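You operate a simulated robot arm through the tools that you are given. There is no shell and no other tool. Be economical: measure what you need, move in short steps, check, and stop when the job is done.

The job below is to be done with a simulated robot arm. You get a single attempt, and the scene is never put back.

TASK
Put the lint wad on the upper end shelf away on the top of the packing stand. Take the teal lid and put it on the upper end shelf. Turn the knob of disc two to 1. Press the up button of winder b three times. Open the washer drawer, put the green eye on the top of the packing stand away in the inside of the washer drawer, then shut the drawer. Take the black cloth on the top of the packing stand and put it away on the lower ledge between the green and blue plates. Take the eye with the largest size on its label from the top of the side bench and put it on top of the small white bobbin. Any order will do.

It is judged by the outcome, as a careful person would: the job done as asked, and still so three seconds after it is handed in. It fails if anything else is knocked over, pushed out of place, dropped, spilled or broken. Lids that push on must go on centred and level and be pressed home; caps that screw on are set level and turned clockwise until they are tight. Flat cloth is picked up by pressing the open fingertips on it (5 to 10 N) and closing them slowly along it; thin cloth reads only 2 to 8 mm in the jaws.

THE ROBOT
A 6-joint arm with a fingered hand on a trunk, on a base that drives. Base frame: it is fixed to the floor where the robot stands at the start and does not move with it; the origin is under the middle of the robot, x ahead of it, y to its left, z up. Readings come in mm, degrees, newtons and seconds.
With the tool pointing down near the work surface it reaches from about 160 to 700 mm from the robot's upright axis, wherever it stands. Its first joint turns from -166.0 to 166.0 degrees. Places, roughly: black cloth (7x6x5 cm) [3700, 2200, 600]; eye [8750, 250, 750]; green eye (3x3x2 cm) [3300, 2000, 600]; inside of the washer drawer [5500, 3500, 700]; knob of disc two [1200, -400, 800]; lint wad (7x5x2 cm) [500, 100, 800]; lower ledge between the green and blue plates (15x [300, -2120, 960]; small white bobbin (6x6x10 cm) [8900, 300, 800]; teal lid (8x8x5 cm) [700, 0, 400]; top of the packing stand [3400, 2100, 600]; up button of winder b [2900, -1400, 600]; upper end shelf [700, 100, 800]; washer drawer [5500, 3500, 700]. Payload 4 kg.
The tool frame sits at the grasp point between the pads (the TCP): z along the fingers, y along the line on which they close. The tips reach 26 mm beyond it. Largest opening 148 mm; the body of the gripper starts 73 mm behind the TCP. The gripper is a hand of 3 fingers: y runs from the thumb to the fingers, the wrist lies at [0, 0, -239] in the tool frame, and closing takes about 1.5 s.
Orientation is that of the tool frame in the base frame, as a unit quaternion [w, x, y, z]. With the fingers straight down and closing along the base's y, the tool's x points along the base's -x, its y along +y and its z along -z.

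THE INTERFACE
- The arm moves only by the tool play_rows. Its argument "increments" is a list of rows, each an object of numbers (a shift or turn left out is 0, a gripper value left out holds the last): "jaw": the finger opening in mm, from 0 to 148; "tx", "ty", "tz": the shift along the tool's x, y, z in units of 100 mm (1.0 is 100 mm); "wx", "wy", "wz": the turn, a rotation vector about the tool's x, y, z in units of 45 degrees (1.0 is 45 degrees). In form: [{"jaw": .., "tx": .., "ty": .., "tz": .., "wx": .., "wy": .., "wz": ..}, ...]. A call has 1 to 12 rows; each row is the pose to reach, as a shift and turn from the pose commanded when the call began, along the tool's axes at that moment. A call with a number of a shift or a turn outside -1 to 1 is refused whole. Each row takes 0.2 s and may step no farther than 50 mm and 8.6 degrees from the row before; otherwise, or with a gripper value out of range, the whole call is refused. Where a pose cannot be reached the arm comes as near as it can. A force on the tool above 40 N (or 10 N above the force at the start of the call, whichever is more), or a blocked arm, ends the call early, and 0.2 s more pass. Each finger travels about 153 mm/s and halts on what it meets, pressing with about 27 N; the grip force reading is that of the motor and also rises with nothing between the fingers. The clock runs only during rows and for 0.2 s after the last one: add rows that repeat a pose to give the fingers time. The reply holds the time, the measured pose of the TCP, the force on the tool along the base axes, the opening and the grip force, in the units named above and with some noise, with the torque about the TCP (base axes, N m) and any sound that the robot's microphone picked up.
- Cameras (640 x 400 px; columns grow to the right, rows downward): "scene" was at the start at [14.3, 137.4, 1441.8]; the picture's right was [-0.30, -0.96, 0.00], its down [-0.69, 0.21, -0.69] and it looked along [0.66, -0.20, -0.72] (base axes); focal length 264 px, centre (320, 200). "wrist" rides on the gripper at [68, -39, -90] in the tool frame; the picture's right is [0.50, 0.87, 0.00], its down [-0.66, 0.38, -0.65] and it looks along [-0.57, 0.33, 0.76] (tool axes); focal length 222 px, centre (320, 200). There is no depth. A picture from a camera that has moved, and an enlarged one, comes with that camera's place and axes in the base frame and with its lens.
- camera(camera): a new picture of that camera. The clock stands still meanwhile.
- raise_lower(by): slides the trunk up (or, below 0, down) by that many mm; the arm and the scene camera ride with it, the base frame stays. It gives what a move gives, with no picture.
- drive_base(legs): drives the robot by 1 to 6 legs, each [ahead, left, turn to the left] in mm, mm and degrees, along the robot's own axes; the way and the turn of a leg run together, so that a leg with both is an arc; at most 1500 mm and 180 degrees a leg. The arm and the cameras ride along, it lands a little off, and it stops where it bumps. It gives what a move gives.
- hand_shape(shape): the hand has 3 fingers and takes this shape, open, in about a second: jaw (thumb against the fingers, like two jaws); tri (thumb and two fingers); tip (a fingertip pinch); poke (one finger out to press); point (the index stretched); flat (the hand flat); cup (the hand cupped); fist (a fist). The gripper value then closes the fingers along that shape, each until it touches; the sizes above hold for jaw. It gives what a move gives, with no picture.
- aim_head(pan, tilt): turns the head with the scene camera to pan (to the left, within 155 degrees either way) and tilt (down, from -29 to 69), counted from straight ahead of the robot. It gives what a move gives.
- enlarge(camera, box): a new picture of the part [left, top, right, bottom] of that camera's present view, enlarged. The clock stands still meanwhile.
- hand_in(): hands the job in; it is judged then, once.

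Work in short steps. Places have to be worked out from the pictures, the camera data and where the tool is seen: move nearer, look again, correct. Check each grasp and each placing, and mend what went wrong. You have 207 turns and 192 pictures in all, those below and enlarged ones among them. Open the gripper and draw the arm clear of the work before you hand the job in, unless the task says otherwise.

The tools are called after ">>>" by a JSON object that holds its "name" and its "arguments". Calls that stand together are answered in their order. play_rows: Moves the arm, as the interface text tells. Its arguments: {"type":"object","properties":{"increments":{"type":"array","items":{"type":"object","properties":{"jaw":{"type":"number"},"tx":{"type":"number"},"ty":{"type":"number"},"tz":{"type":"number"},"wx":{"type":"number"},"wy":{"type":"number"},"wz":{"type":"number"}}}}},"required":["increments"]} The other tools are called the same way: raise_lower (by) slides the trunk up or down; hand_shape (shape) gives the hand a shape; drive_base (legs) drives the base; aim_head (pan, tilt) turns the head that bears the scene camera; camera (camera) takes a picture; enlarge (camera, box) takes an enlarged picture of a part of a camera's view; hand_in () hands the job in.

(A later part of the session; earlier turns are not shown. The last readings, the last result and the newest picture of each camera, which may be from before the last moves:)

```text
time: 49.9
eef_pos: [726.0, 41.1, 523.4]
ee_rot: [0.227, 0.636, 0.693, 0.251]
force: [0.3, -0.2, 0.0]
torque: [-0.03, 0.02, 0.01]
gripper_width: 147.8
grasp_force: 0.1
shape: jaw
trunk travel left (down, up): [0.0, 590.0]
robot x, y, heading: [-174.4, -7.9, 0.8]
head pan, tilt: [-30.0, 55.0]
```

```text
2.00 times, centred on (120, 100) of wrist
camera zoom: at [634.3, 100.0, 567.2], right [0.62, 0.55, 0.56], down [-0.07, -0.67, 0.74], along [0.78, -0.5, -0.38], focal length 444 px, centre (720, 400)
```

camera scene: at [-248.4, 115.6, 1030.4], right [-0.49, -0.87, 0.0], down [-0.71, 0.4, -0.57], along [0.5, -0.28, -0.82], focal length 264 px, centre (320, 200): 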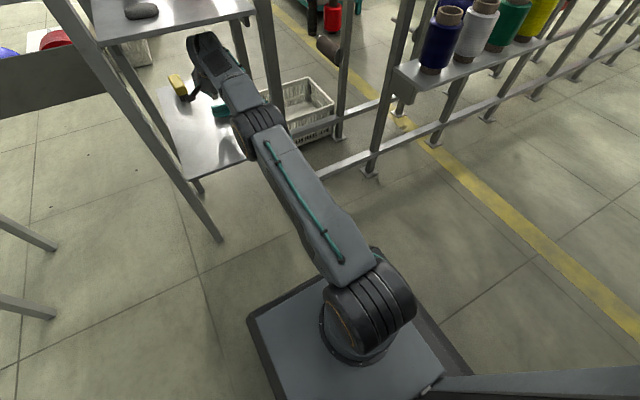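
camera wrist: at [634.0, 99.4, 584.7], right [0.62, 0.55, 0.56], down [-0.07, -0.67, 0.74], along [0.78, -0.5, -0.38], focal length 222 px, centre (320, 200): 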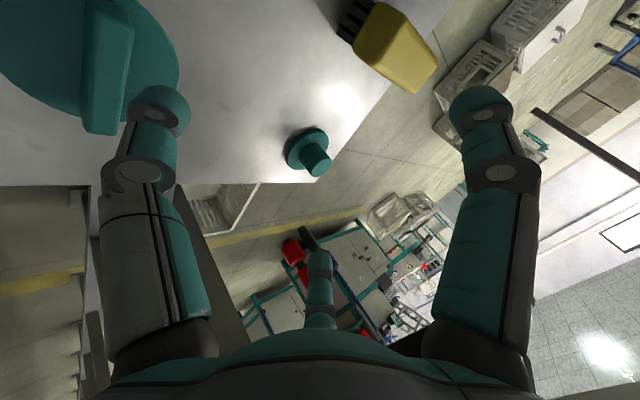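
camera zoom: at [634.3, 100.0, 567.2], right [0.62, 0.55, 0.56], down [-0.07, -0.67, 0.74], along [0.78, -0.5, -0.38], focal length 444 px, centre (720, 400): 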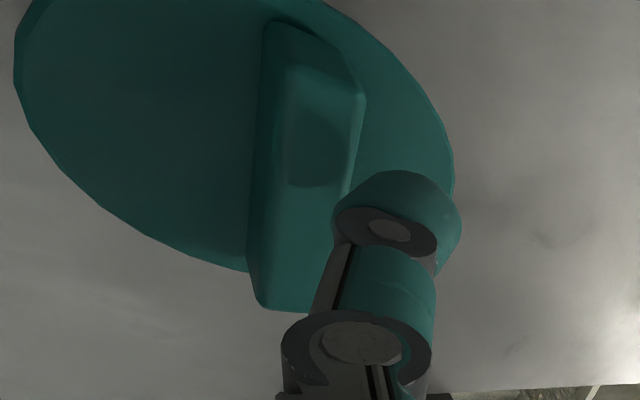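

Thumb is behind the bar. Pull back 120 mm by driving.

>>> {"name": "drive_base", "arguments": {"legs": [[-120, 0, 0]]}}

>>> {"name": "camera", "arguments": {"camera": "wrist"}}

```text
time: 51.1
eef_pos: [604.8, 41.0, 522.9]
ee_rot: [0.228, 0.637, 0.692, 0.251]
force: [-1.2, -0.4, 0.7]
torque: [0.0, -0.03, 0.03]
gripper_width: 147.7
grasp_force: 0.1
shape: jaw
trunk travel left (down, up): [0.0, 590.0]
robot x, y, heading: [-295.0, -8.9, 1.0]
head pan, tilt: [-30.0, 55.0]
```

```text
156 pictures are left
camera wrist: at [511.2, 99.3, 567.3], right [0.62, 0.55, 0.56], down [-0.07, -0.67, 0.74], along [0.78, -0.5, -0.38], focal length 222 px, centre (320, 200)
```

wrist: 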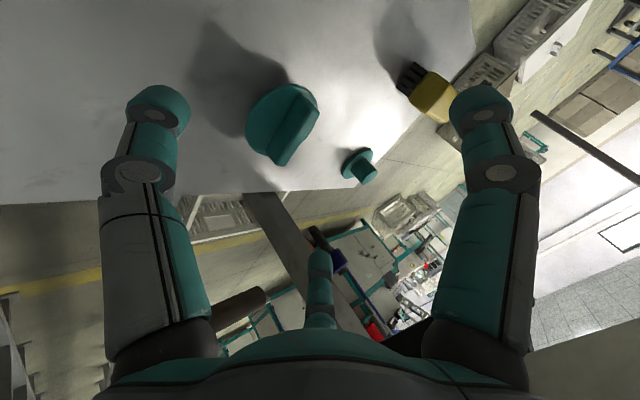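

The thumb passed over without moving the lid, so the bar is lower than I thought. Look closely to re-measure.

>>> {"name": "enlarge", "arguments": {"camera": "wrist", "box": [200, 60, 360, 160]}}

>>> {"name": "enlarge", "arguments": {"camera": "scene", "box": [150, 60, 290, 180]}}

```text
4.00 times, centred on (280, 110) of wrist
camera zoom: at [511.2, 99.3, 567.3], right [0.62, 0.55, 0.56], down [-0.07, -0.67, 0.74], along [0.78, -0.5, -0.38], focal length 888 px, centre (480, 560)
```

zoom: 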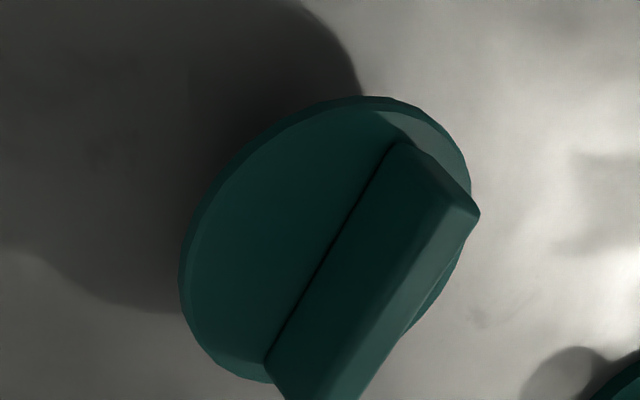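

```text
3.33 times, centred on (220, 120) of scene
camera zoom: at [-296.5, 115.0, 1030.4], right [-0.49, -0.87, 0.0], down [-0.71, 0.4, -0.57], along [0.5, -0.28, -0.82], focal length 882 px, centre (653, 467)
```

zoom: 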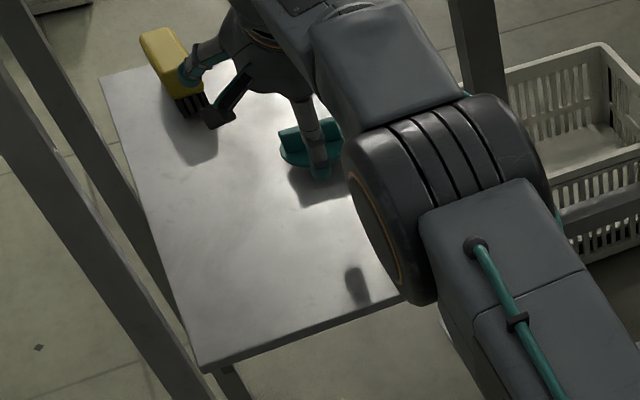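

Recomputed using the 8 cm disc: lid centre ≈[667, 20], disc top ≈407, bar top ≈430. So I go 30 mm deeper and farther: drive ahead 155, 16 right, then lower until contact or 30 mm.

>>> {"name": "drive_base", "arguments": {"legs": [[157, -18, 0]]}}

>>> {"name": "play_rows", "arguments": {"increments": [{"ty": -0.06, "tz": 0.08}, {"ty": -0.12, "tz": 0.15}, {"ty": -0.18, "tz": 0.22}, {"ty": -0.18, "tz": 0.22}]}}

>>> {"name": "camera", "arguments": {"camera": "wrist"}}

```text
time: 52.5
eef_pos: [761.9, 23.5, 523.0]
ee_rot: [0.227, 0.637, 0.692, 0.252]
force: [-0.9, 0.8, 0.4]
torque: [-0.01, -0.01, 0.01]
gripper_width: 147.8
grasp_force: 0.0
shape: jaw
trunk travel left (down, up): [0.0, 590.0]
robot x, y, heading: [-135.6, -25.2, 0.9]
head pan, tilt: [-30.0, 55.0]
```

```text
time: 53.5
eef_pos: [761.6, 24.4, 493.7]
ee_rot: [0.227, 0.637, 0.692, 0.251]
force: [0.5, -0.1, -0.2]
torque: [-0.02, 0.01, 0.01]
gripper_width: 147.8
grasp_force: 0.1
shape: jaw
trunk travel left (down, up): [0.0, 590.0]
robot x, y, heading: [-138.8, -30.2, 0.8]
head pan, tilt: [-30.0, 55.0]
```

```text
153 pictures are left
camera wrist: at [669.8, 83.2, 538.6], right [0.62, 0.55, 0.56], down [-0.07, -0.67, 0.74], along [0.78, -0.5, -0.38], focal length 222 px, centre (320, 200)
```

wrist: 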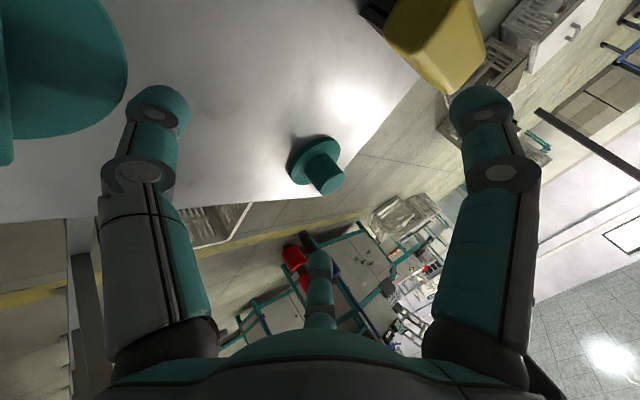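

Now pull back 90.

>>> {"name": "drive_base", "arguments": {"legs": [[-100, 0, 0]]}}

>>> {"name": "camera", "arguments": {"camera": "wrist"}}

```text
time: 54.7
eef_pos: [662.4, 22.3, 493.8]
ee_rot: [0.227, 0.637, 0.693, 0.251]
force: [0.2, 0.0, 0.0]
torque: [0.0, 0.0, 0.02]
gripper_width: 148.0
grasp_force: 0.0
shape: jaw
trunk travel left (down, up): [0.0, 590.0]
robot x, y, heading: [-235.9, -28.3, 0.6]
head pan, tilt: [-30.0, 55.0]
```

```text
152 pictures are left
camera wrist: at [570.0, 80.9, 538.6], right [0.62, 0.55, 0.56], down [-0.07, -0.67, 0.74], along [0.78, -0.5, -0.38], focal length 222 px, centre (320, 200)
```

wrist: 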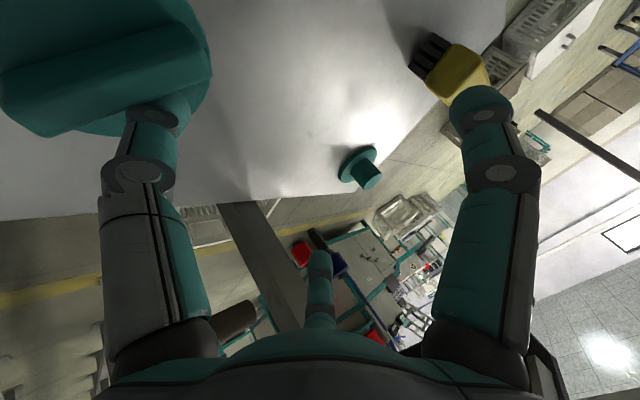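

It drags, but the lid turned since the thumb was off-centre to the right. I ease forward, shift 14 left, and pull on.

>>> {"name": "drive_base", "arguments": {"legs": [[12, 0, 0], [0, 15, 0], [-72, 0, 0]]}}

>>> {"name": "camera", "arguments": {"camera": "wrist"}}

>>> {"name": "aim_head", "arguments": {"pan": -5, "tilt": 42}}

>>> {"name": "camera", "arguments": {"camera": "scene"}}

```text
time: 56.4
eef_pos: [600.4, 37.8, 494.8]
ee_rot: [0.227, 0.636, 0.693, 0.251]
force: [0.3, -0.6, 0.4]
torque: [-0.03, 0.05, 0.01]
gripper_width: 148.0
grasp_force: 0.1
shape: jaw
trunk travel left (down, up): [0.0, 590.0]
robot x, y, heading: [-298.4, -15.3, 0.9]
head pan, tilt: [-30.0, 55.0]
```

```text
151 pictures are left
camera wrist: at [509.1, 96.6, 538.6], right [0.62, 0.55, 0.56], down [-0.07, -0.67, 0.74], along [0.78, -0.5, -0.38], focal length 222 px, centre (320, 200)
```

wrist: 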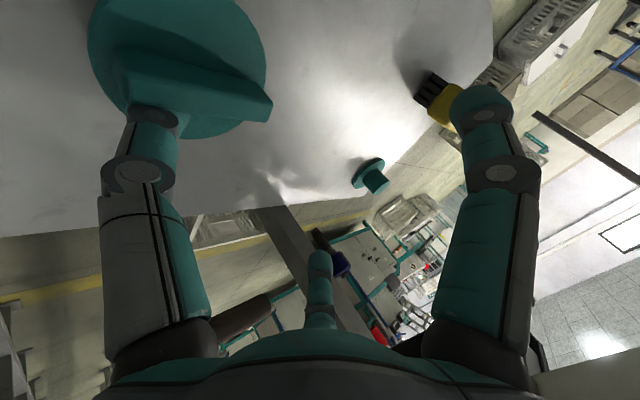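

```text
time: 57.3
eef_pos: [602.3, 37.4, 493.1]
ee_rot: [0.227, 0.636, 0.694, 0.252]
force: [-0.1, 0.6, -0.4]
torque: [0.04, 0.06, 0.02]
gripper_width: 148.2
grasp_force: 0.1
shape: jaw
trunk travel left (down, up): [0.0, 590.0]
robot x, y, heading: [-300.3, -10.0, 0.6]
head pan, tilt: [-5.0, 42.0]
```

```text
150 pictures are left
camera scene: at [-278.6, 140.7, 1048.1], right [-0.07, -1.0, 0.0], down [-0.67, 0.05, -0.74], along [0.74, -0.06, -0.67], focal length 264 px, centre (320, 200)
```

scene: 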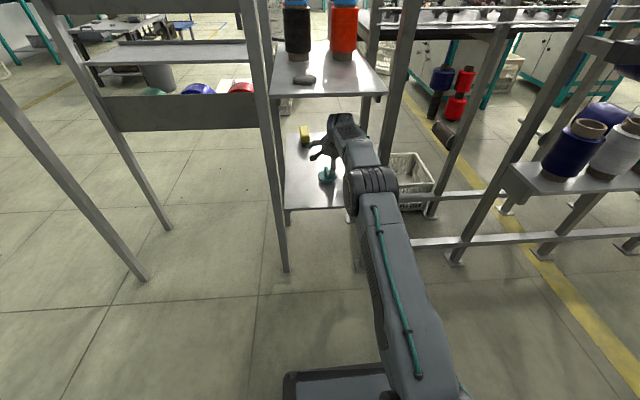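

The lid now sits ≈[565, 49] with its bar along X — ideal: with roll 0 (closing along Y) I can grip its faces at this pitch. Retreat along the tool axis and roll +90°.

>>> {"name": "play_rows", "arguments": {"increments": [{"tz": -0.3}, {"tz": -0.6}, {"tz": -0.9}, {"tz": -0.9}]}}

>>> {"name": "play_rows", "arguments": {"increments": [{"wz": 0.167}, {"wz": 0.333}, {"wz": 0.5}, {"wz": 0.667}, {"wz": 0.833}, {"wz": 1.0}]}}

>>> {"name": "play_rows", "arguments": {"increments": [{"wz": 0.167}, {"wz": 0.333}, {"wz": 0.5}, {"wz": 0.667}, {"wz": 0.833}, {"wz": 1.0}]}}

>>> {"name": "camera", "arguments": {"camera": "wrist"}}

```text
time: 58.3
eef_pos: [543.5, 31.3, 557.9]
ee_rot: [0.225, 0.638, 0.693, 0.25]
force: [0.6, -0.3, 0.2]
torque: [0.01, 0.0, 0.03]
gripper_width: 147.9
grasp_force: 0.1
shape: jaw
trunk travel left (down, up): [0.0, 590.0]
robot x, y, heading: [-296.2, -13.8, 0.9]
head pan, tilt: [-5.0, 42.0]
```

```text
time: 59.7
eef_pos: [544.3, 33.4, 559.1]
ee_rot: [0.112, 0.855, 0.396, 0.316]
force: [0.7, -0.6, 0.1]
torque: [0.02, -0.01, -0.01]
gripper_width: 147.8
grasp_force: 0.0
shape: jaw
trunk travel left (down, up): [0.0, 590.0]
robot x, y, heading: [-298.7, -15.2, 1.0]
head pan, tilt: [-5.0, 42.0]
```

```text
time: 61.1
eef_pos: [543.1, 32.3, 558.3]
ee_rot: [-0.018, 0.941, 0.038, 0.335]
force: [-0.2, 0.7, 0.4]
torque: [-0.01, 0.01, 0.01]
gripper_width: 147.9
grasp_force: 0.0
shape: jaw
trunk travel left (down, up): [0.0, 590.0]
robot x, y, heading: [-295.2, -14.8, 0.8]
head pan, tilt: [-5.0, 42.0]
```

```text
149 pictures are left
camera wrist: at [536.8, 68.9, 670.3], right [0.46, -0.83, 0.31], down [-0.89, -0.46, 0.09], along [0.07, -0.31, -0.95], focal length 222 px, centre (320, 200)
```

wrist: 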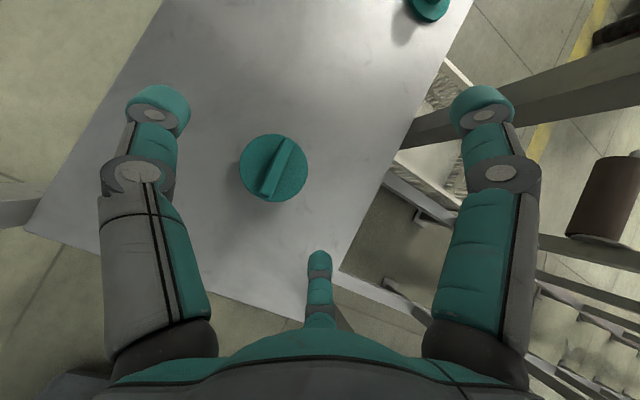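

Lid centre ≈[563, 48], bar heading ~7°, matching the hand's 5°. Lower to z≈473 with jaws at 60, then pitch down 18° more.

>>> {"name": "play_rows", "arguments": {"increments": [{"jaw": 60, "tx": -0.15, "ty": -0.05, "tz": 0.2}, {"jaw": 60, "tx": -0.3, "ty": -0.1, "tz": 0.45}, {"jaw": 60, "tx": -0.45, "ty": -0.144, "tz": 0.73}, {"jaw": 60, "tx": -0.45, "ty": -0.144, "tz": 0.73, "wy": -0.14}, {"jaw": 60, "tx": -0.45, "ty": -0.144, "tz": 0.73, "wy": -0.28}, {"jaw": 60, "tx": -0.45, "ty": -0.144, "tz": 0.73, "wy": -0.4}, {"jaw": 60, "tx": -0.45, "ty": -0.144, "tz": 0.73, "wy": -0.4}]}}

>>> {"name": "camera", "arguments": {"camera": "wrist"}}

>>> {"name": "camera", "arguments": {"camera": "scene"}}

```text
time: 62.7
eef_pos: [543.3, 49.3, 476.7]
ee_rot: [-0.01, 0.981, 0.042, 0.187]
force: [0.1, -0.1, -0.4]
torque: [0.02, -0.01, -0.02]
gripper_width: 59.9
grasp_force: 0.1
shape: jaw
out of reach, approached as far as the arm can: row 6, 7
trunk travel left (down, up): [0.0, 590.0]
robot x, y, heading: [-299.7, -13.2, 0.5]
head pan, tilt: [-5.0, 42.0]
```

```text
148 pictures are left
camera wrist: at [570.4, 88.1, 585.4], right [0.54, -0.82, 0.18], down [-0.81, -0.45, 0.37], along [-0.22, -0.34, -0.91], focal length 222 px, centre (320, 200)
```

wrist: 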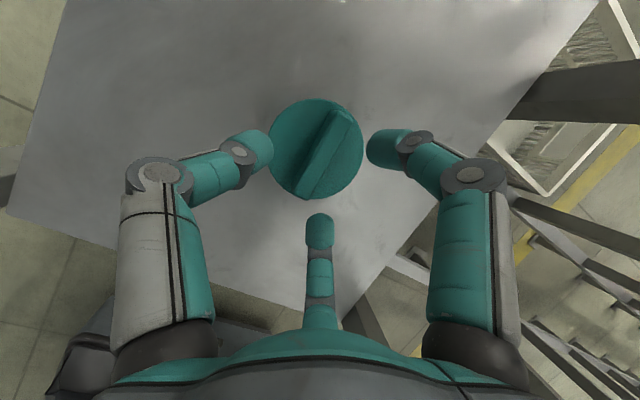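

```text
147 pictures are left
camera scene: at [-278.6, 140.8, 1048.2], right [-0.07, -1.0, 0.0], down [-0.67, 0.05, -0.74], along [0.74, -0.06, -0.67], focal length 264 px, centre (320, 200)
```

scene: 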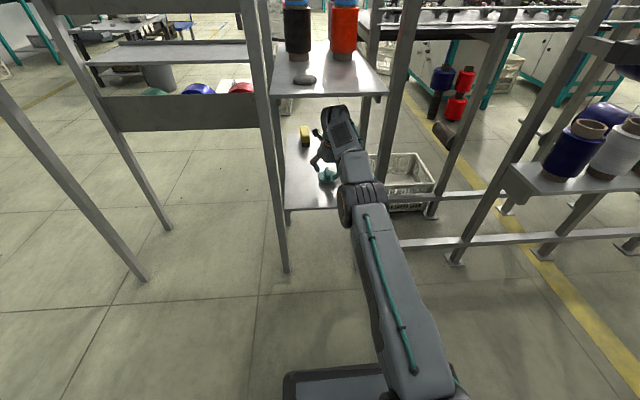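

Aligned well. Lower with jaws at 35, stopping slightly above the disc, then close.

>>> {"name": "play_rows", "arguments": {"increments": [{"jaw": 35}, {"jaw": 35, "tx": -0.02, "ty": 0.02, "tz": 0.12}, {"jaw": 35, "tx": -0.02, "ty": 0.02, "tz": 0.24}, {"jaw": 30, "tx": -0.02, "ty": 0.02, "tz": 0.34}, {"jaw": 26, "tx": -0.02, "ty": 0.02, "tz": 0.38}, {"jaw": 26, "tx": -0.02, "ty": 0.02, "tz": 0.38}]}}

>>> {"name": "camera", "arguments": {"camera": "wrist"}}

```text
time: 64.1
eef_pos: [549.7, 48.2, 444.9]
ee_rot: [-0.011, 0.981, 0.042, 0.19]
force: [0.1, 0.9, 20.2]
torque: [0.28, -0.05, -0.01]
gripper_width: 27.4
grasp_force: 0.1
shape: jaw
out of reach, approached as far as the arm can: row 4, 5, 6
trunk travel left (down, up): [0.0, 590.0]
robot x, y, heading: [-298.4, -12.5, 0.9]
head pan, tilt: [-5.0, 42.0]
```

```text
146 pictures are left
camera wrist: at [575.9, 87.9, 553.4], right [0.54, -0.82, 0.18], down [-0.82, -0.45, 0.36], along [-0.21, -0.34, -0.92], focal length 222 px, centre (320, 200)
```

wrist: 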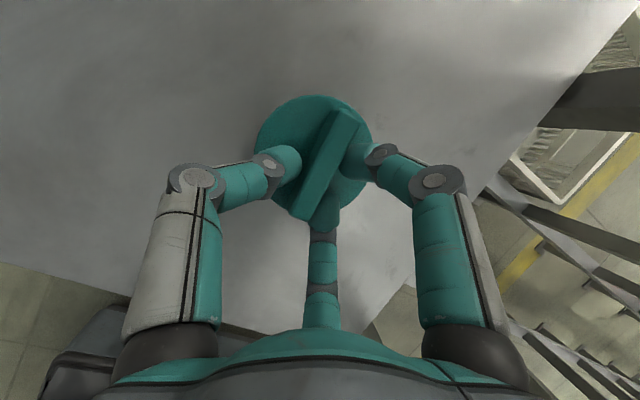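

Contact with the disc (20 N); ease up 3 mm and close.

>>> {"name": "play_rows", "arguments": {"increments": [{"jaw": 24, "tz": -0.03}, {"jaw": 12, "tz": -0.03}, {"jaw": 0, "tz": -0.03}, {"jaw": 0, "tz": -0.03}, {"jaw": 0, "tz": -0.03}, {"jaw": 0, "tz": -0.03}]}}

>>> {"name": "camera", "arguments": {"camera": "wrist"}}

```text
time: 65.5
eef_pos: [547.8, 47.5, 443.5]
ee_rot: [-0.011, 0.981, 0.041, 0.187]
force: [0.3, -0.9, 4.5]
torque: [0.12, 0.01, 0.01]
gripper_width: 20.8
grasp_force: 27.4
shape: jaw
trunk travel left (down, up): [0.0, 590.0]
robot x, y, heading: [-297.5, -12.2, 0.9]
head pan, tilt: [-5.0, 42.0]
```

```text
145 pictures are left
camera wrist: at [575.5, 87.4, 552.0], right [0.54, -0.82, 0.18], down [-0.81, -0.45, 0.36], along [-0.22, -0.34, -0.91], focal length 222 px, centre (320, 200)
```

wrist: 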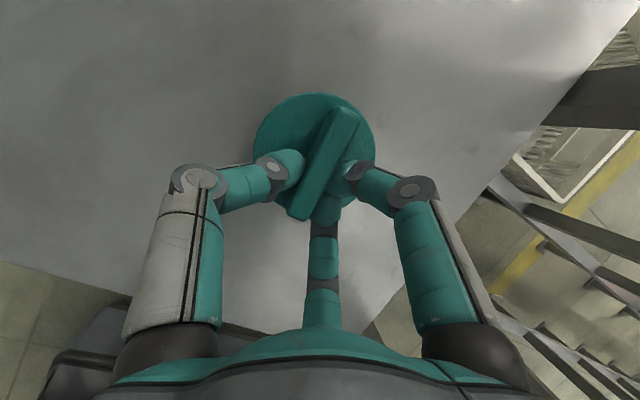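

Gripped the bar (20.8 mm, 27 N). Lift slightly with the trunk and check.

>>> {"name": "raise_lower", "arguments": {"by": 25}}

>>> {"name": "camera", "arguments": {"camera": "wrist"}}

```text
time: 66.2
eef_pos: [548.8, 47.8, 469.0]
ee_rot: [-0.012, 0.981, 0.042, 0.186]
force: [0.5, 0.3, 0.2]
torque: [0.01, 0.0, 0.0]
gripper_width: 20.4
grasp_force: 27.0
shape: jaw
trunk travel left (down, up): [-25.0, 565.0]
robot x, y, heading: [-298.3, -12.4, 0.7]
head pan, tilt: [-5.0, 42.0]
```

```text
144 pictures are left
camera wrist: at [575.7, 87.5, 576.9], right [0.54, -0.82, 0.18], down [-0.81, -0.45, 0.36], along [-0.22, -0.34, -0.91], focal length 222 px, centre (320, 200)
```

wrist: 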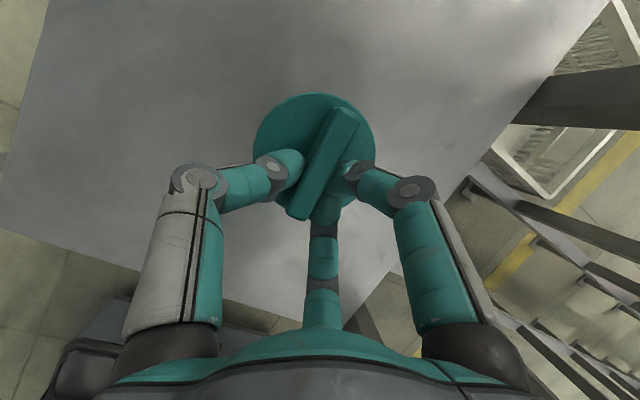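

Lifted. Back out 270, then raise the trunk to bring the lid above the upper shelf.

>>> {"name": "drive_base", "arguments": {"legs": [[-260, 0, 0]]}}

>>> {"name": "raise_lower", "arguments": {"by": 430}}

>>> {"name": "aim_head", "arguments": {"pan": 0, "tilt": 50}}

>>> {"name": "camera", "arguments": {"camera": "scene"}}

>>> {"name": "camera", "arguments": {"camera": "wrist"}}

```text
time: 68.3
eef_pos: [288.3, 46.0, 469.9]
ee_rot: [-0.012, 0.981, 0.043, 0.187]
force: [-0.8, -0.3, 0.0]
torque: [0.0, -0.02, 0.0]
gripper_width: 20.5
grasp_force: 27.0
shape: jaw
trunk travel left (down, up): [-25.0, 565.0]
robot x, y, heading: [-557.1, -16.8, 0.9]
head pan, tilt: [-5.0, 42.0]
stopped in leg 1: the robot was blocked; the commanded pose is now the measured one
```

```text
refused: 430 is not a number from -400 to 400
```

```text
time: 69.0
eef_pos: [287.9, 46.1, 469.5]
ee_rot: [-0.012, 0.981, 0.043, 0.187]
force: [0.1, -0.4, -0.3]
torque: [0.01, 0.0, 0.0]
gripper_width: 20.6
grasp_force: 27.0
shape: jaw
trunk travel left (down, up): [-25.0, 565.0]
robot x, y, heading: [-563.1, -16.6, 0.7]
head pan, tilt: [0.0, 50.0]
```

```text
143 pictures are left
camera scene: at [-545.7, 145.3, 1062.0], right [0.01, -1.0, 0.0], down [-0.77, -0.01, -0.64], along [0.64, 0.01, -0.77], focal length 264 px, centre (320, 200)
```

scene: 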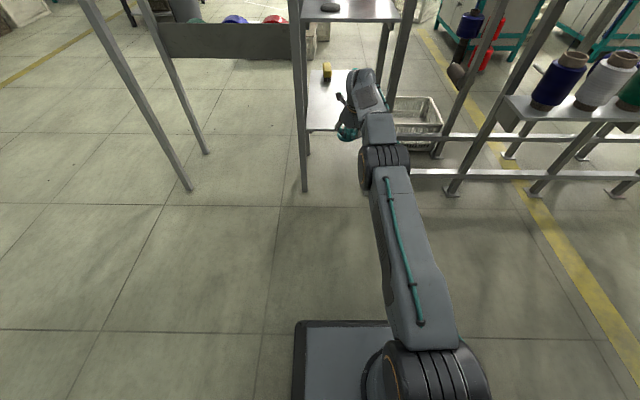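

```text
142 pictures are left
camera wrist: at [314.9, 86.3, 577.6], right [0.54, -0.82, 0.18], down [-0.81, -0.45, 0.36], along [-0.22, -0.34, -0.91], focal length 222 px, centre (320, 200)
```

wrist: 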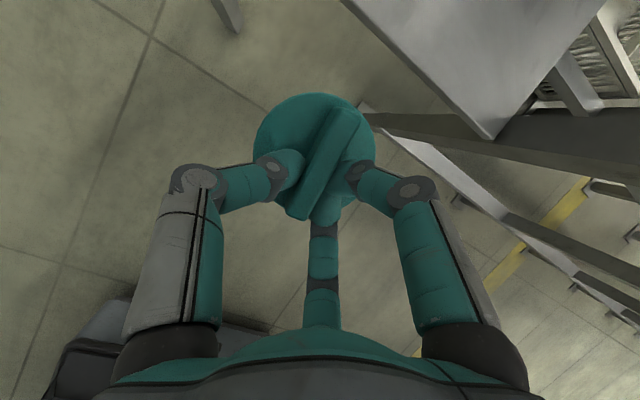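

Held. Raise by 400 and 30 more, then look at the shelf.

>>> {"name": "raise_lower", "arguments": {"by": 400}}

>>> {"name": "raise_lower", "arguments": {"by": 30}}

>>> {"name": "aim_head", "arguments": {"pan": 0, "tilt": 35}}

>>> {"name": "camera", "arguments": {"camera": "scene"}}

>>> {"name": "camera", "arguments": {"camera": "wrist"}}

```text
time: 72.8
eef_pos: [288.8, 46.0, 868.6]
ee_rot: [-0.011, 0.981, 0.042, 0.187]
force: [-0.2, -0.2, -0.1]
torque: [0.0, -0.01, 0.01]
gripper_width: 20.4
grasp_force: 26.4
shape: jaw
trunk travel left (down, up): [-425.0, 165.0]
robot x, y, heading: [-559.1, -16.0, 0.9]
head pan, tilt: [0.0, 50.0]
```

```text
time: 73.5
eef_pos: [288.9, 45.6, 899.7]
ee_rot: [-0.011, 0.981, 0.042, 0.186]
force: [0.0, 1.1, 0.1]
torque: [-0.01, 0.02, 0.0]
gripper_width: 20.6
grasp_force: 27.1
shape: jaw
trunk travel left (down, up): [-455.0, 135.0]
robot x, y, heading: [-559.3, -19.4, 0.8]
head pan, tilt: [0.0, 50.0]
```

```text
time: 74.3
eef_pos: [288.9, 45.8, 899.2]
ee_rot: [-0.012, 0.981, 0.042, 0.187]
force: [0.5, 0.0, 0.2]
torque: [0.03, -0.01, 0.01]
gripper_width: 20.5
grasp_force: 26.9
shape: jaw
trunk travel left (down, up): [-455.0, 135.0]
robot x, y, heading: [-558.6, -16.6, 0.8]
head pan, tilt: [0.0, 35.0]
```

```text
141 pictures are left
camera scene: at [-534.6, 145.5, 1513.6], right [0.01, -1.0, 0.0], down [-0.57, -0.01, -0.82], along [0.82, 0.01, -0.57], focal length 264 px, centre (320, 200)
```

scene: 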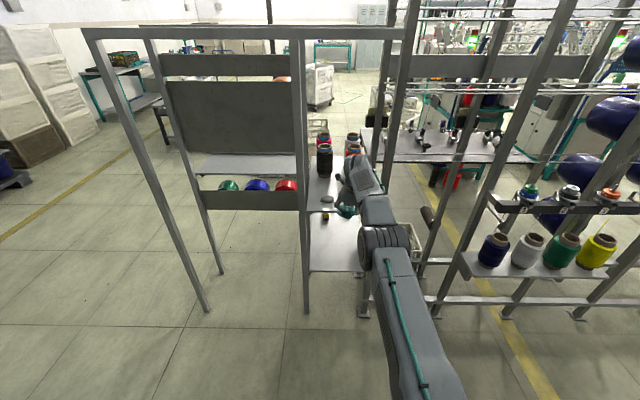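

```text
140 pictures are left
camera wrist: at [315.0, 86.3, 1007.6], right [0.54, -0.82, 0.18], down [-0.81, -0.45, 0.36], along [-0.22, -0.34, -0.91], focal length 222 px, centre (320, 200)
```

wrist: 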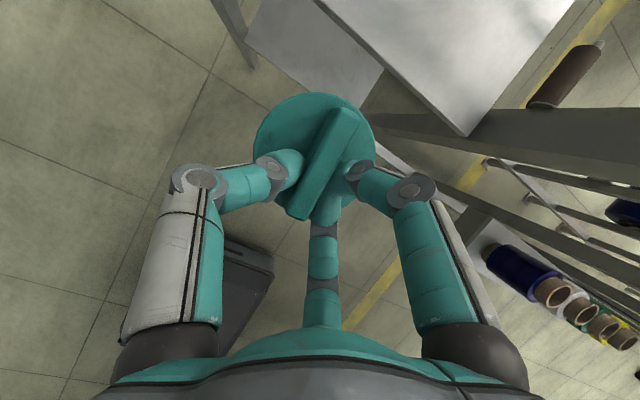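

Drive ahead 216 and 30 right to bring the lid over the front right of the upper shelf.

>>> {"name": "drive_base", "arguments": {"legs": [[216, -32, 0]]}}

>>> {"name": "camera", "arguments": {"camera": "scene"}}

>>> {"name": "camera", "arguments": {"camera": "wrist"}}

```text
time: 76.0
eef_pos: [505.7, 21.2, 899.8]
ee_rot: [-0.013, 0.981, 0.044, 0.187]
force: [0.4, -0.7, 0.4]
torque: [0.01, 0.0, -0.01]
gripper_width: 20.7
grasp_force: 27.2
shape: jaw
trunk travel left (down, up): [-455.0, 135.0]
robot x, y, heading: [-343.7, -44.6, 1.1]
head pan, tilt: [0.0, 35.0]
```

```text
139 pictures are left
camera scene: at [-319.1, 117.0, 1513.7], right [0.02, -1.0, 0.0], down [-0.57, -0.01, -0.82], along [0.82, 0.01, -0.57], focal length 264 px, centre (320, 200)
```

scene: 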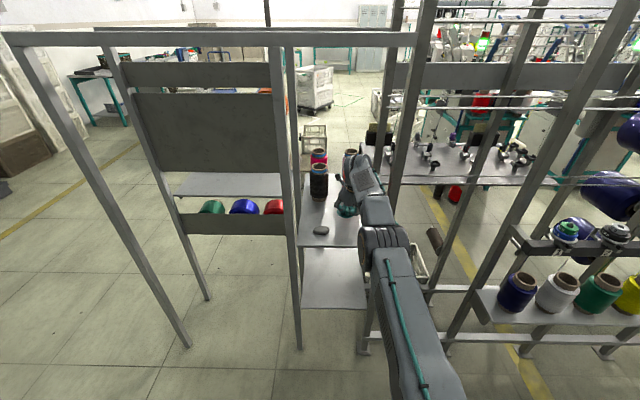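

```text
138 pictures are left
camera wrist: at [530.6, 60.3, 1007.6], right [0.54, -0.82, 0.18], down [-0.81, -0.46, 0.36], along [-0.22, -0.34, -0.91], focal length 222 px, centre (320, 200)
```

wrist: 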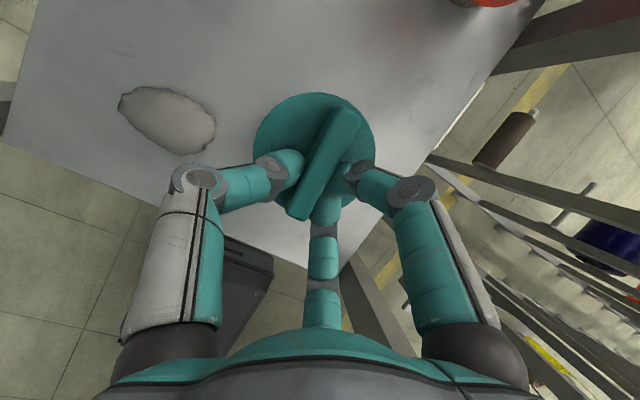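

Lid is well over the shelf, clear of the lint. Lower with the trunk, then feel for contact.

>>> {"name": "raise_lower", "arguments": {"by": -42}}

>>> {"name": "play_rows", "arguments": {"increments": [{"tx": -0.011, "tz": 0.028}, {"tx": -0.022, "tz": 0.056}, {"tx": -0.033, "tz": 0.084}, {"tx": -0.044, "tz": 0.112}]}}

```text
time: 76.8
eef_pos: [504.5, 18.7, 856.6]
ee_rot: [-0.012, 0.981, 0.045, 0.188]
force: [-0.5, -0.4, -0.4]
torque: [0.03, 0.02, 0.01]
gripper_width: 20.8
grasp_force: 27.5
shape: jaw
trunk travel left (down, up): [-413.0, 177.0]
robot x, y, heading: [-344.0, -45.9, 1.0]
head pan, tilt: [0.0, 35.0]
```

```text
time: 77.8
eef_pos: [504.1, 19.6, 846.4]
ee_rot: [-0.012, 0.981, 0.044, 0.187]
force: [0.5, -0.9, 0.7]
torque: [0.04, 0.01, 0.01]
gripper_width: 20.6
grasp_force: 27.3
shape: jaw
trunk travel left (down, up): [-413.0, 177.0]
robot x, y, heading: [-341.0, -44.4, 0.9]
head pan, tilt: [0.0, 35.0]
```

>>> {"name": "play_rows", "arguments": {"increments": [{"tx": -0.011, "tz": 0.028}, {"tx": -0.022, "tz": 0.056}, {"tx": -0.033, "tz": 0.084}, {"tx": -0.044, "tz": 0.112}, {"tx": -0.055, "tz": 0.14}]}}

```text
time: 79.0
eef_pos: [506.6, 20.9, 843.0]
ee_rot: [-0.012, 0.979, 0.045, 0.198]
force: [2.5, 1.4, 14.3]
torque: [0.21, -0.1, -0.03]
gripper_width: 20.9
grasp_force: 27.2
shape: jaw
trunk travel left (down, up): [-413.0, 177.0]
robot x, y, heading: [-339.8, -45.7, 1.2]
head pan, tilt: [0.0, 35.0]
stopped in row 5: the force on the tool passed its limit at 44 N (the readings are from after the stop); the commanded pose is now the measured one
```

Contact at z≈843. Release (open to 55) and then withdraw along the tool axis.

>>> {"name": "play_rows", "arguments": {"increments": [{"jaw": 25}, {"jaw": 35}, {"jaw": 50}, {"jaw": 50, "tz": -0.2}, {"jaw": 50, "tz": -0.5}, {"jaw": 50, "tz": -0.9}, {"jaw": 50, "tz": -0.9}]}}

>>> {"name": "camera", "arguments": {"camera": "wrist"}}

```text
time: 80.6
eef_pos: [473.1, 16.3, 920.7]
ee_rot: [-0.011, 0.98, 0.045, 0.194]
force: [-0.1, -0.4, -0.1]
torque: [0.0, 0.02, -0.03]
gripper_width: 49.8
grasp_force: 0.1
shape: jaw
trunk travel left (down, up): [-413.0, 177.0]
robot x, y, heading: [-340.4, -49.1, 1.1]
head pan, tilt: [0.0, 35.0]
```

```text
137 pictures are left
camera wrist: at [497.3, 55.6, 1029.5], right [0.54, -0.82, 0.19], down [-0.82, -0.46, 0.35], along [-0.21, -0.34, -0.92], focal length 222 px, centre (320, 200)
```

wrist: 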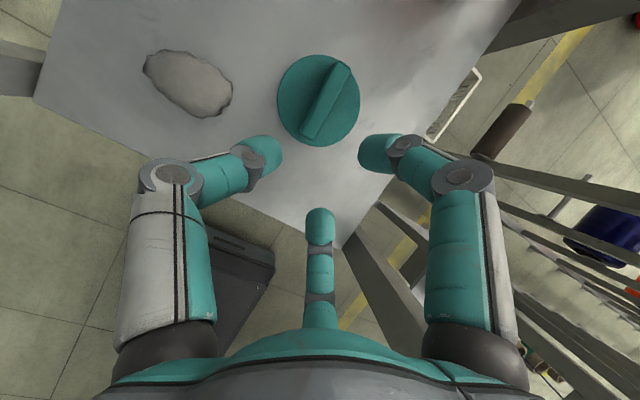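

Lid sits flat on the shelf. Now the lint ≈[476, 131]: retract arm 100, then bring base forward and left.

>>> {"name": "play_rows", "arguments": {"increments": [{"tx": -0.3, "tz": -0.12}, {"tx": -0.6, "tz": -0.25}, {"tx": -0.93, "tz": -0.37}, {"tx": -0.93, "tz": -0.37, "jaw": 100}]}}

>>> {"name": "drive_base", "arguments": {"legs": [[0, 80, 0], [130, 0, 0]]}}

>>> {"name": "play_rows", "arguments": {"increments": [{"wy": -0.12}, {"wy": -0.25}, {"wy": -0.38}, {"wy": -0.5}]}}

>>> {"name": "camera", "arguments": {"camera": "wrist"}}

```text
time: 81.6
eef_pos: [373.0, 7.0, 921.4]
ee_rot: [-0.011, 0.98, 0.044, 0.195]
force: [0.2, 0.5, 0.3]
torque: [0.0, 0.01, -0.03]
gripper_width: 99.7
grasp_force: 0.1
shape: jaw
trunk travel left (down, up): [-413.0, 177.0]
robot x, y, heading: [-342.5, -43.4, 1.2]
head pan, tilt: [0.0, 35.0]
```

```text
time: 83.5
eef_pos: [499.5, 87.7, 920.9]
ee_rot: [-0.011, 0.98, 0.044, 0.194]
force: [0.1, 0.3, -0.5]
torque: [0.0, 0.01, 0.04]
gripper_width: 99.6
grasp_force: 0.0
shape: jaw
trunk travel left (down, up): [-413.0, 177.0]
robot x, y, heading: [-217.0, 36.5, 0.5]
head pan, tilt: [0.0, 35.0]
```

```text
time: 84.5
eef_pos: [500.9, 88.9, 921.6]
ee_rot: [-0.002, 0.999, 0.045, -0.002]
force: [0.5, 0.5, -0.5]
torque: [0.0, 0.02, 0.01]
gripper_width: 99.7
grasp_force: 0.1
shape: jaw
trunk travel left (down, up): [-413.0, 177.0]
robot x, y, heading: [-216.7, 39.3, 0.8]
head pan, tilt: [0.0, 35.0]
```

```text
136 pictures are left
camera wrist: at [564.2, 131.8, 1010.3], right [0.58, -0.82, -0.01], down [-0.62, -0.44, 0.65], along [-0.54, -0.37, -0.76], focal length 222 px, centre (320, 200)
```

wrist: 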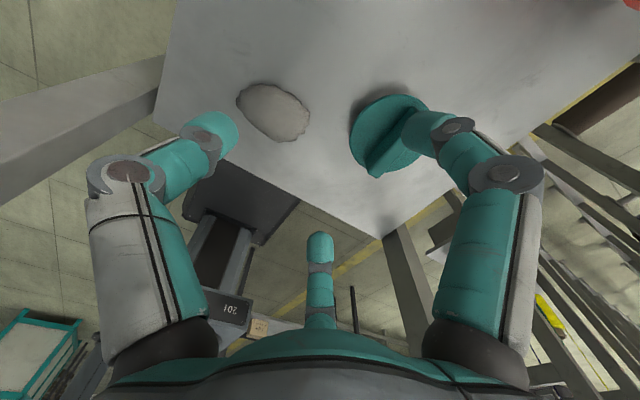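

Hand now vertical; lint ≈[476, 125], long axis along Y. Move over and down to z≈822.

>>> {"name": "play_rows", "arguments": {"increments": [{"tx": -0.11, "ty": -0.2, "tz": 0.1, "jaw": 105}, {"tx": -0.22, "ty": -0.38, "tz": 0.2}, {"tx": -0.22, "ty": -0.38, "tz": 0.45}, {"tx": -0.22, "ty": -0.38, "tz": 0.7}, {"tx": -0.22, "ty": -0.38, "tz": 0.95}, {"tx": -0.22, "ty": -0.38, "tz": 0.95}]}}

>>> {"name": "camera", "arguments": {"camera": "wrist"}}

```text
time: 85.9
eef_pos: [473.0, 122.7, 826.9]
ee_rot: [-0.002, 0.999, 0.046, 0.0]
force: [-0.8, 0.4, 4.4]
torque: [-0.14, -0.08, 0.0]
gripper_width: 104.6
grasp_force: 0.0
shape: jaw
trunk travel left (down, up): [-413.0, 177.0]
robot x, y, heading: [-214.4, 36.2, 1.0]
head pan, tilt: [0.0, 35.0]
```

```text
135 pictures are left
camera wrist: at [537.1, 167.2, 916.6], right [0.58, -0.82, 0.0], down [-0.62, -0.44, 0.65], along [-0.54, -0.37, -0.76], focal length 222 px, centre (320, 200)
```

wrist: 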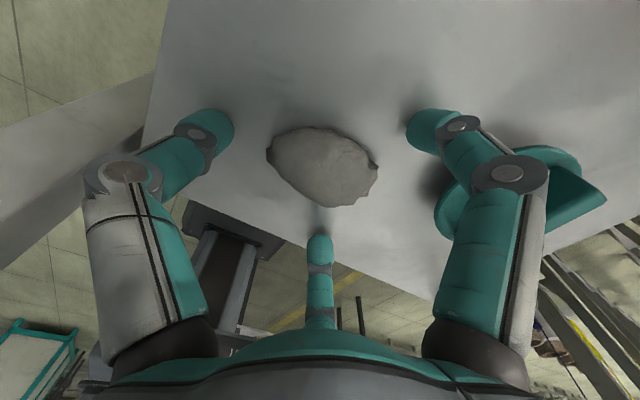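

Tips touch the shelf (≈800). Raise 2 mm, centre on the lint and close.

>>> {"name": "play_rows", "arguments": {"increments": [{"tz": -0.02}, {"tz": -0.02, "tx": 0.1, "ty": -0.05}, {"tz": -0.02, "tx": 0.1, "ty": -0.05, "jaw": 70}, {"tz": -0.02, "tx": 0.1, "ty": -0.05, "jaw": 45}, {"tz": -0.02, "tx": 0.1, "ty": -0.05, "jaw": 30}, {"tz": -0.02, "tx": 0.1, "ty": -0.05, "jaw": 15}, {"tz": -0.02, "tx": 0.1, "ty": -0.05, "jaw": 15}]}}

>>> {"name": "camera", "arguments": {"camera": "wrist"}}

```text
time: 87.5
eef_pos: [483.8, 130.0, 827.2]
ee_rot: [-0.002, 0.999, 0.045, -0.001]
force: [0.0, 0.5, 0.1]
torque: [0.02, -0.01, 0.02]
gripper_width: 14.7
grasp_force: 0.1
shape: jaw
trunk travel left (down, up): [-413.0, 177.0]
robot x, y, heading: [-218.3, 36.8, 1.1]
head pan, tilt: [0.0, 35.0]
```

```text
134 pictures are left
camera wrist: at [547.2, 173.2, 916.9], right [0.58, -0.82, -0.01], down [-0.62, -0.44, 0.65], along [-0.54, -0.37, -0.76], focal length 222 px, centre (320, 200)
```

wrist: 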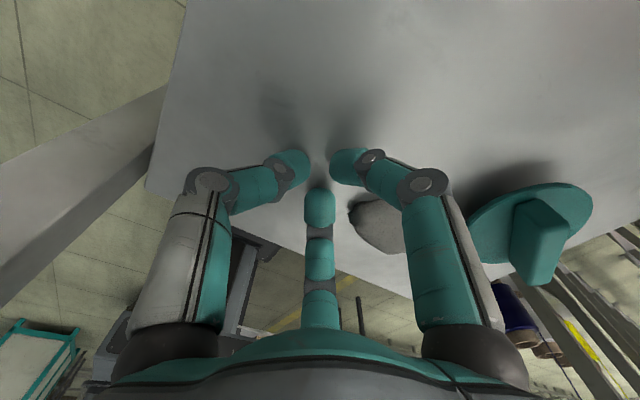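

The lint slipped out between the two fingers. Lift, turn the hand −90° so the pair lies across its long axis, and look.

>>> {"name": "play_rows", "arguments": {"increments": [{"tz": -0.1, "jaw": 40}, {"tz": -0.4, "jaw": 60}, {"tz": -0.8, "jaw": 60}, {"tz": -0.8, "jaw": 80}]}}

>>> {"name": "play_rows", "arguments": {"increments": [{"wz": -0.167}, {"wz": -0.333}, {"wz": -0.5}, {"wz": -0.667}, {"wz": -0.833}, {"wz": -1.0}]}}

>>> {"name": "play_rows", "arguments": {"increments": [{"wz": -0.167}, {"wz": -0.333}, {"wz": -0.5}, {"wz": -0.667}, {"wz": -0.833}, {"wz": -1.0}]}}

>>> {"name": "camera", "arguments": {"camera": "wrist"}}

```text
time: 88.5
eef_pos: [484.1, 128.3, 910.6]
ee_rot: [-0.003, 0.999, 0.045, -0.001]
force: [0.7, -0.5, 0.1]
torque: [0.0, -0.01, -0.02]
gripper_width: 79.4
grasp_force: 0.0
shape: jaw
trunk travel left (down, up): [-413.0, 177.0]
robot x, y, heading: [-215.5, 38.7, 0.7]
head pan, tilt: [0.0, 35.0]
```

```text
time: 89.9
eef_pos: [484.8, 129.2, 908.7]
ee_rot: [-0.002, 0.905, 0.426, 0.0]
force: [-0.6, 0.4, -0.9]
torque: [0.01, 0.04, 0.02]
gripper_width: 79.4
grasp_force: 0.1
shape: jaw
trunk travel left (down, up): [-413.0, 177.0]
robot x, y, heading: [-216.3, 39.6, 0.9]
head pan, tilt: [0.0, 35.0]
```

```text
time: 91.3
eef_pos: [483.5, 129.1, 908.1]
ee_rot: [-0.002, 0.673, 0.74, 0.002]
force: [0.3, 0.4, -0.1]
torque: [0.0, 0.01, 0.0]
gripper_width: 79.7
grasp_force: 0.0
shape: jaw
trunk travel left (down, up): [-413.0, 177.0]
robot x, y, heading: [-213.0, 38.8, 0.6]
head pan, tilt: [0.0, 35.0]
```

```text
133 pictures are left
camera wrist: at [439.4, 192.0, 997.9], right [0.82, 0.58, 0.0], down [0.44, -0.62, 0.65], along [0.38, -0.53, -0.76], focal length 222 px, centre (320, 200)
```

wrist: 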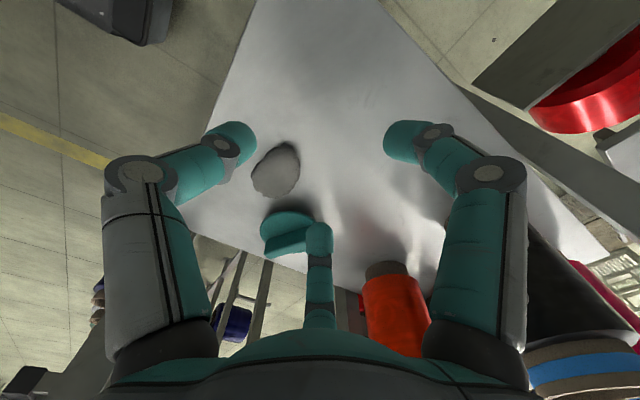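

Lint now ≈[473, 68] with long axis ≈70°. I move over it and turn +34° so the fingers close along its short axis and miss the lid.

>>> {"name": "play_rows", "arguments": {"increments": [{"tx": -0.15, "ty": -0.04, "wz": 0.15}, {"tx": -0.3, "ty": -0.08, "wz": 0.3}, {"tx": -0.45, "ty": -0.12, "wz": 0.45}, {"tx": -0.6, "ty": -0.17, "wz": 0.6}, {"tx": -0.6, "ty": -0.17, "wz": 0.75}, {"tx": -0.6, "ty": -0.17, "wz": 0.75, "tz": 0.3}, {"tx": -0.6, "ty": -0.17, "wz": 0.75, "tz": 0.45}, {"tx": -0.6, "ty": -0.17, "wz": 0.75, "tz": 0.45}]}}

>>> {"name": "camera", "arguments": {"camera": "wrist"}}

```text
time: 93.1
eef_pos: [471.6, 69.5, 862.6]
ee_rot: [-0.003, 0.86, 0.511, 0.0]
force: [0.1, 0.4, -0.6]
torque: [0.0, -0.01, 0.01]
gripper_width: 79.4
grasp_force: 0.1
shape: jaw
trunk travel left (down, up): [-413.0, 177.0]
robot x, y, heading: [-218.8, 36.2, 1.1]
head pan, tilt: [0.0, 35.0]
```

```text
132 pictures are left
camera wrist: at [470.7, 145.7, 952.5], right [1.0, 0.03, 0.0], down [0.02, -0.76, 0.65], along [0.01, -0.65, -0.76], focal length 222 px, centre (320, 200)
```

wrist: 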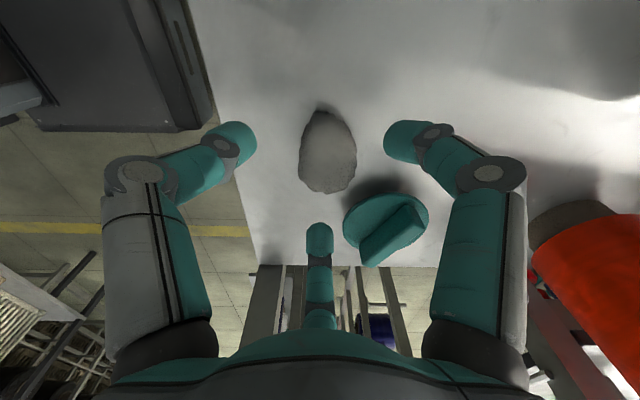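

Good alignment. Descend with jaws at 72 and close slowly.

>>> {"name": "play_rows", "arguments": {"increments": [{"jaw": 72, "tx": 0.03, "ty": 0.01}, {"jaw": 72, "tx": 0.03, "ty": 0.01, "tz": 0.17}, {"jaw": 72, "tx": 0.03, "ty": 0.01, "tz": 0.34}, {"jaw": 60, "tx": 0.03, "ty": 0.01, "tz": 0.34}, {"jaw": 45, "tx": 0.03, "ty": 0.01, "tz": 0.34}, {"jaw": 30, "tx": 0.03, "ty": 0.01, "tz": 0.34}, {"jaw": 15, "tx": 0.03, "ty": 0.01, "tz": 0.34}, {"jaw": 5, "tx": 0.03, "ty": 0.01, "tz": 0.34}, {"jaw": 0, "tx": 0.03, "ty": 0.01, "tz": 0.34}]}}

>>> {"name": "camera", "arguments": {"camera": "wrist"}}

```text
time: 95.1
eef_pos: [473.6, 70.9, 829.8]
ee_rot: [-0.003, 0.859, 0.511, 0.0]
force: [-0.1, 1.0, 0.4]
torque: [0.01, -0.03, -0.01]
gripper_width: 42.9
grasp_force: 27.3
shape: jaw
trunk travel left (down, up): [-413.0, 177.0]
robot x, y, heading: [-212.9, 34.7, 0.7]
head pan, tilt: [0.0, 35.0]
```

```text
131 pictures are left
camera wrist: at [471.9, 147.4, 919.3], right [1.0, 0.03, 0.0], down [0.02, -0.76, 0.65], along [0.01, -0.65, -0.76], focal length 222 px, centre (320, 200)
```

wrist: 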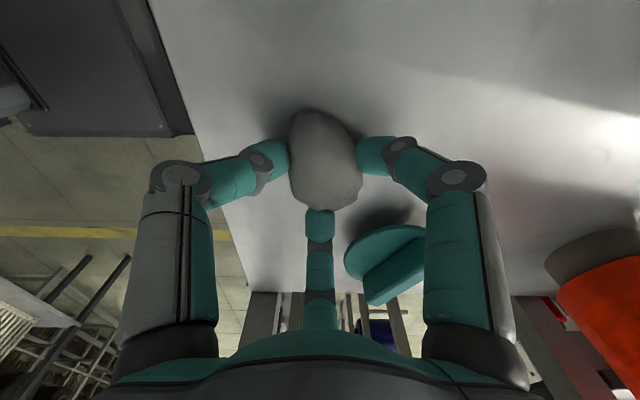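

Gripped at 42.9 mm with force 27. Lift 100 mm and check.

>>> {"name": "play_rows", "arguments": {"increments": [{"tz": -0.1, "jaw": 0}, {"tz": -0.3}, {"tz": -0.6}, {"tz": -0.95}, {"tz": -0.95}]}}

>>> {"name": "camera", "arguments": {"camera": "wrist"}}

```text
time: 96.3
eef_pos: [475.6, 70.2, 923.6]
ee_rot: [-0.004, 0.86, 0.511, 0.0]
force: [-0.3, -0.2, 1.7]
torque: [-0.04, 0.0, 0.01]
gripper_width: 42.5
grasp_force: 27.2
shape: jaw
trunk travel left (down, up): [-413.0, 177.0]
robot x, y, heading: [-218.2, 38.7, 0.7]
head pan, tilt: [0.0, 35.0]
```

```text
130 pictures are left
camera wrist: at [473.1, 147.2, 1013.6], right [1.0, 0.03, 0.0], down [0.02, -0.76, 0.65], along [0.01, -0.65, -0.76], focal length 222 px, centre (320, 200)
```

wrist: 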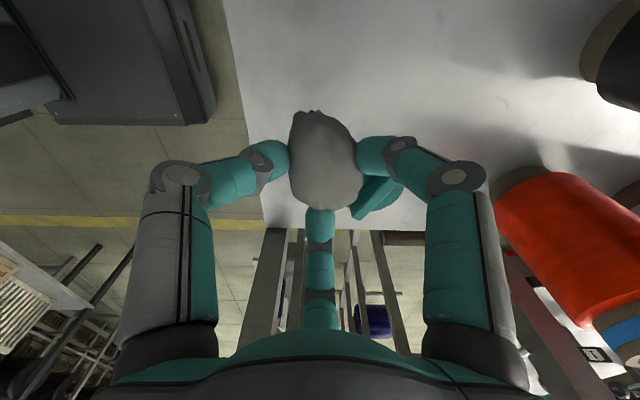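

Lint held. Retreat and strafe left past the frame, looking ahead.

>>> {"name": "drive_base", "arguments": {"legs": [[-310, 0, 0], [0, 1330, 0]]}}

>>> {"name": "aim_head", "arguments": {"pan": 15, "tilt": 20}}

>>> {"name": "camera", "arguments": {"camera": "scene"}}

```text
time: 104.8
eef_pos: [145.0, 1433.9, 923.2]
ee_rot: [-0.004, 0.857, 0.515, 0.0]
force: [0.9, 0.8, 0.0]
torque: [-0.01, -0.01, 0.0]
gripper_width: 42.1
grasp_force: 27.1
shape: jaw
trunk travel left (down, up): [-413.0, 177.0]
robot x, y, heading: [-544.7, 1394.8, 1.5]
head pan, tilt: [0.0, 35.0]
```

```text
time: 105.5
eef_pos: [145.3, 1434.2, 923.4]
ee_rot: [-0.002, 0.857, 0.515, 0.0]
force: [-0.3, -0.5, -0.1]
torque: [-0.03, 0.02, 0.0]
gripper_width: 42.5
grasp_force: 27.2
shape: jaw
trunk travel left (down, up): [-413.0, 177.0]
robot x, y, heading: [-547.2, 1396.0, 1.7]
head pan, tilt: [15.0, 20.0]
```

```text
129 pictures are left
camera scene: at [-523.6, 1580.3, 1495.5], right [0.28, -0.96, 0.0], down [-0.33, -0.1, -0.94], along [0.9, 0.27, -0.34], focal length 264 px, centre (320, 200)
```

scene: 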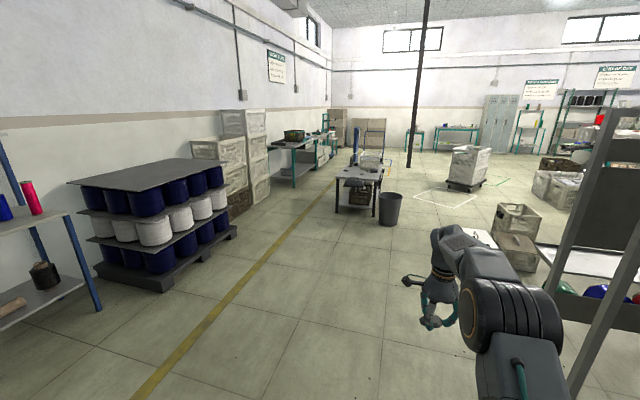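

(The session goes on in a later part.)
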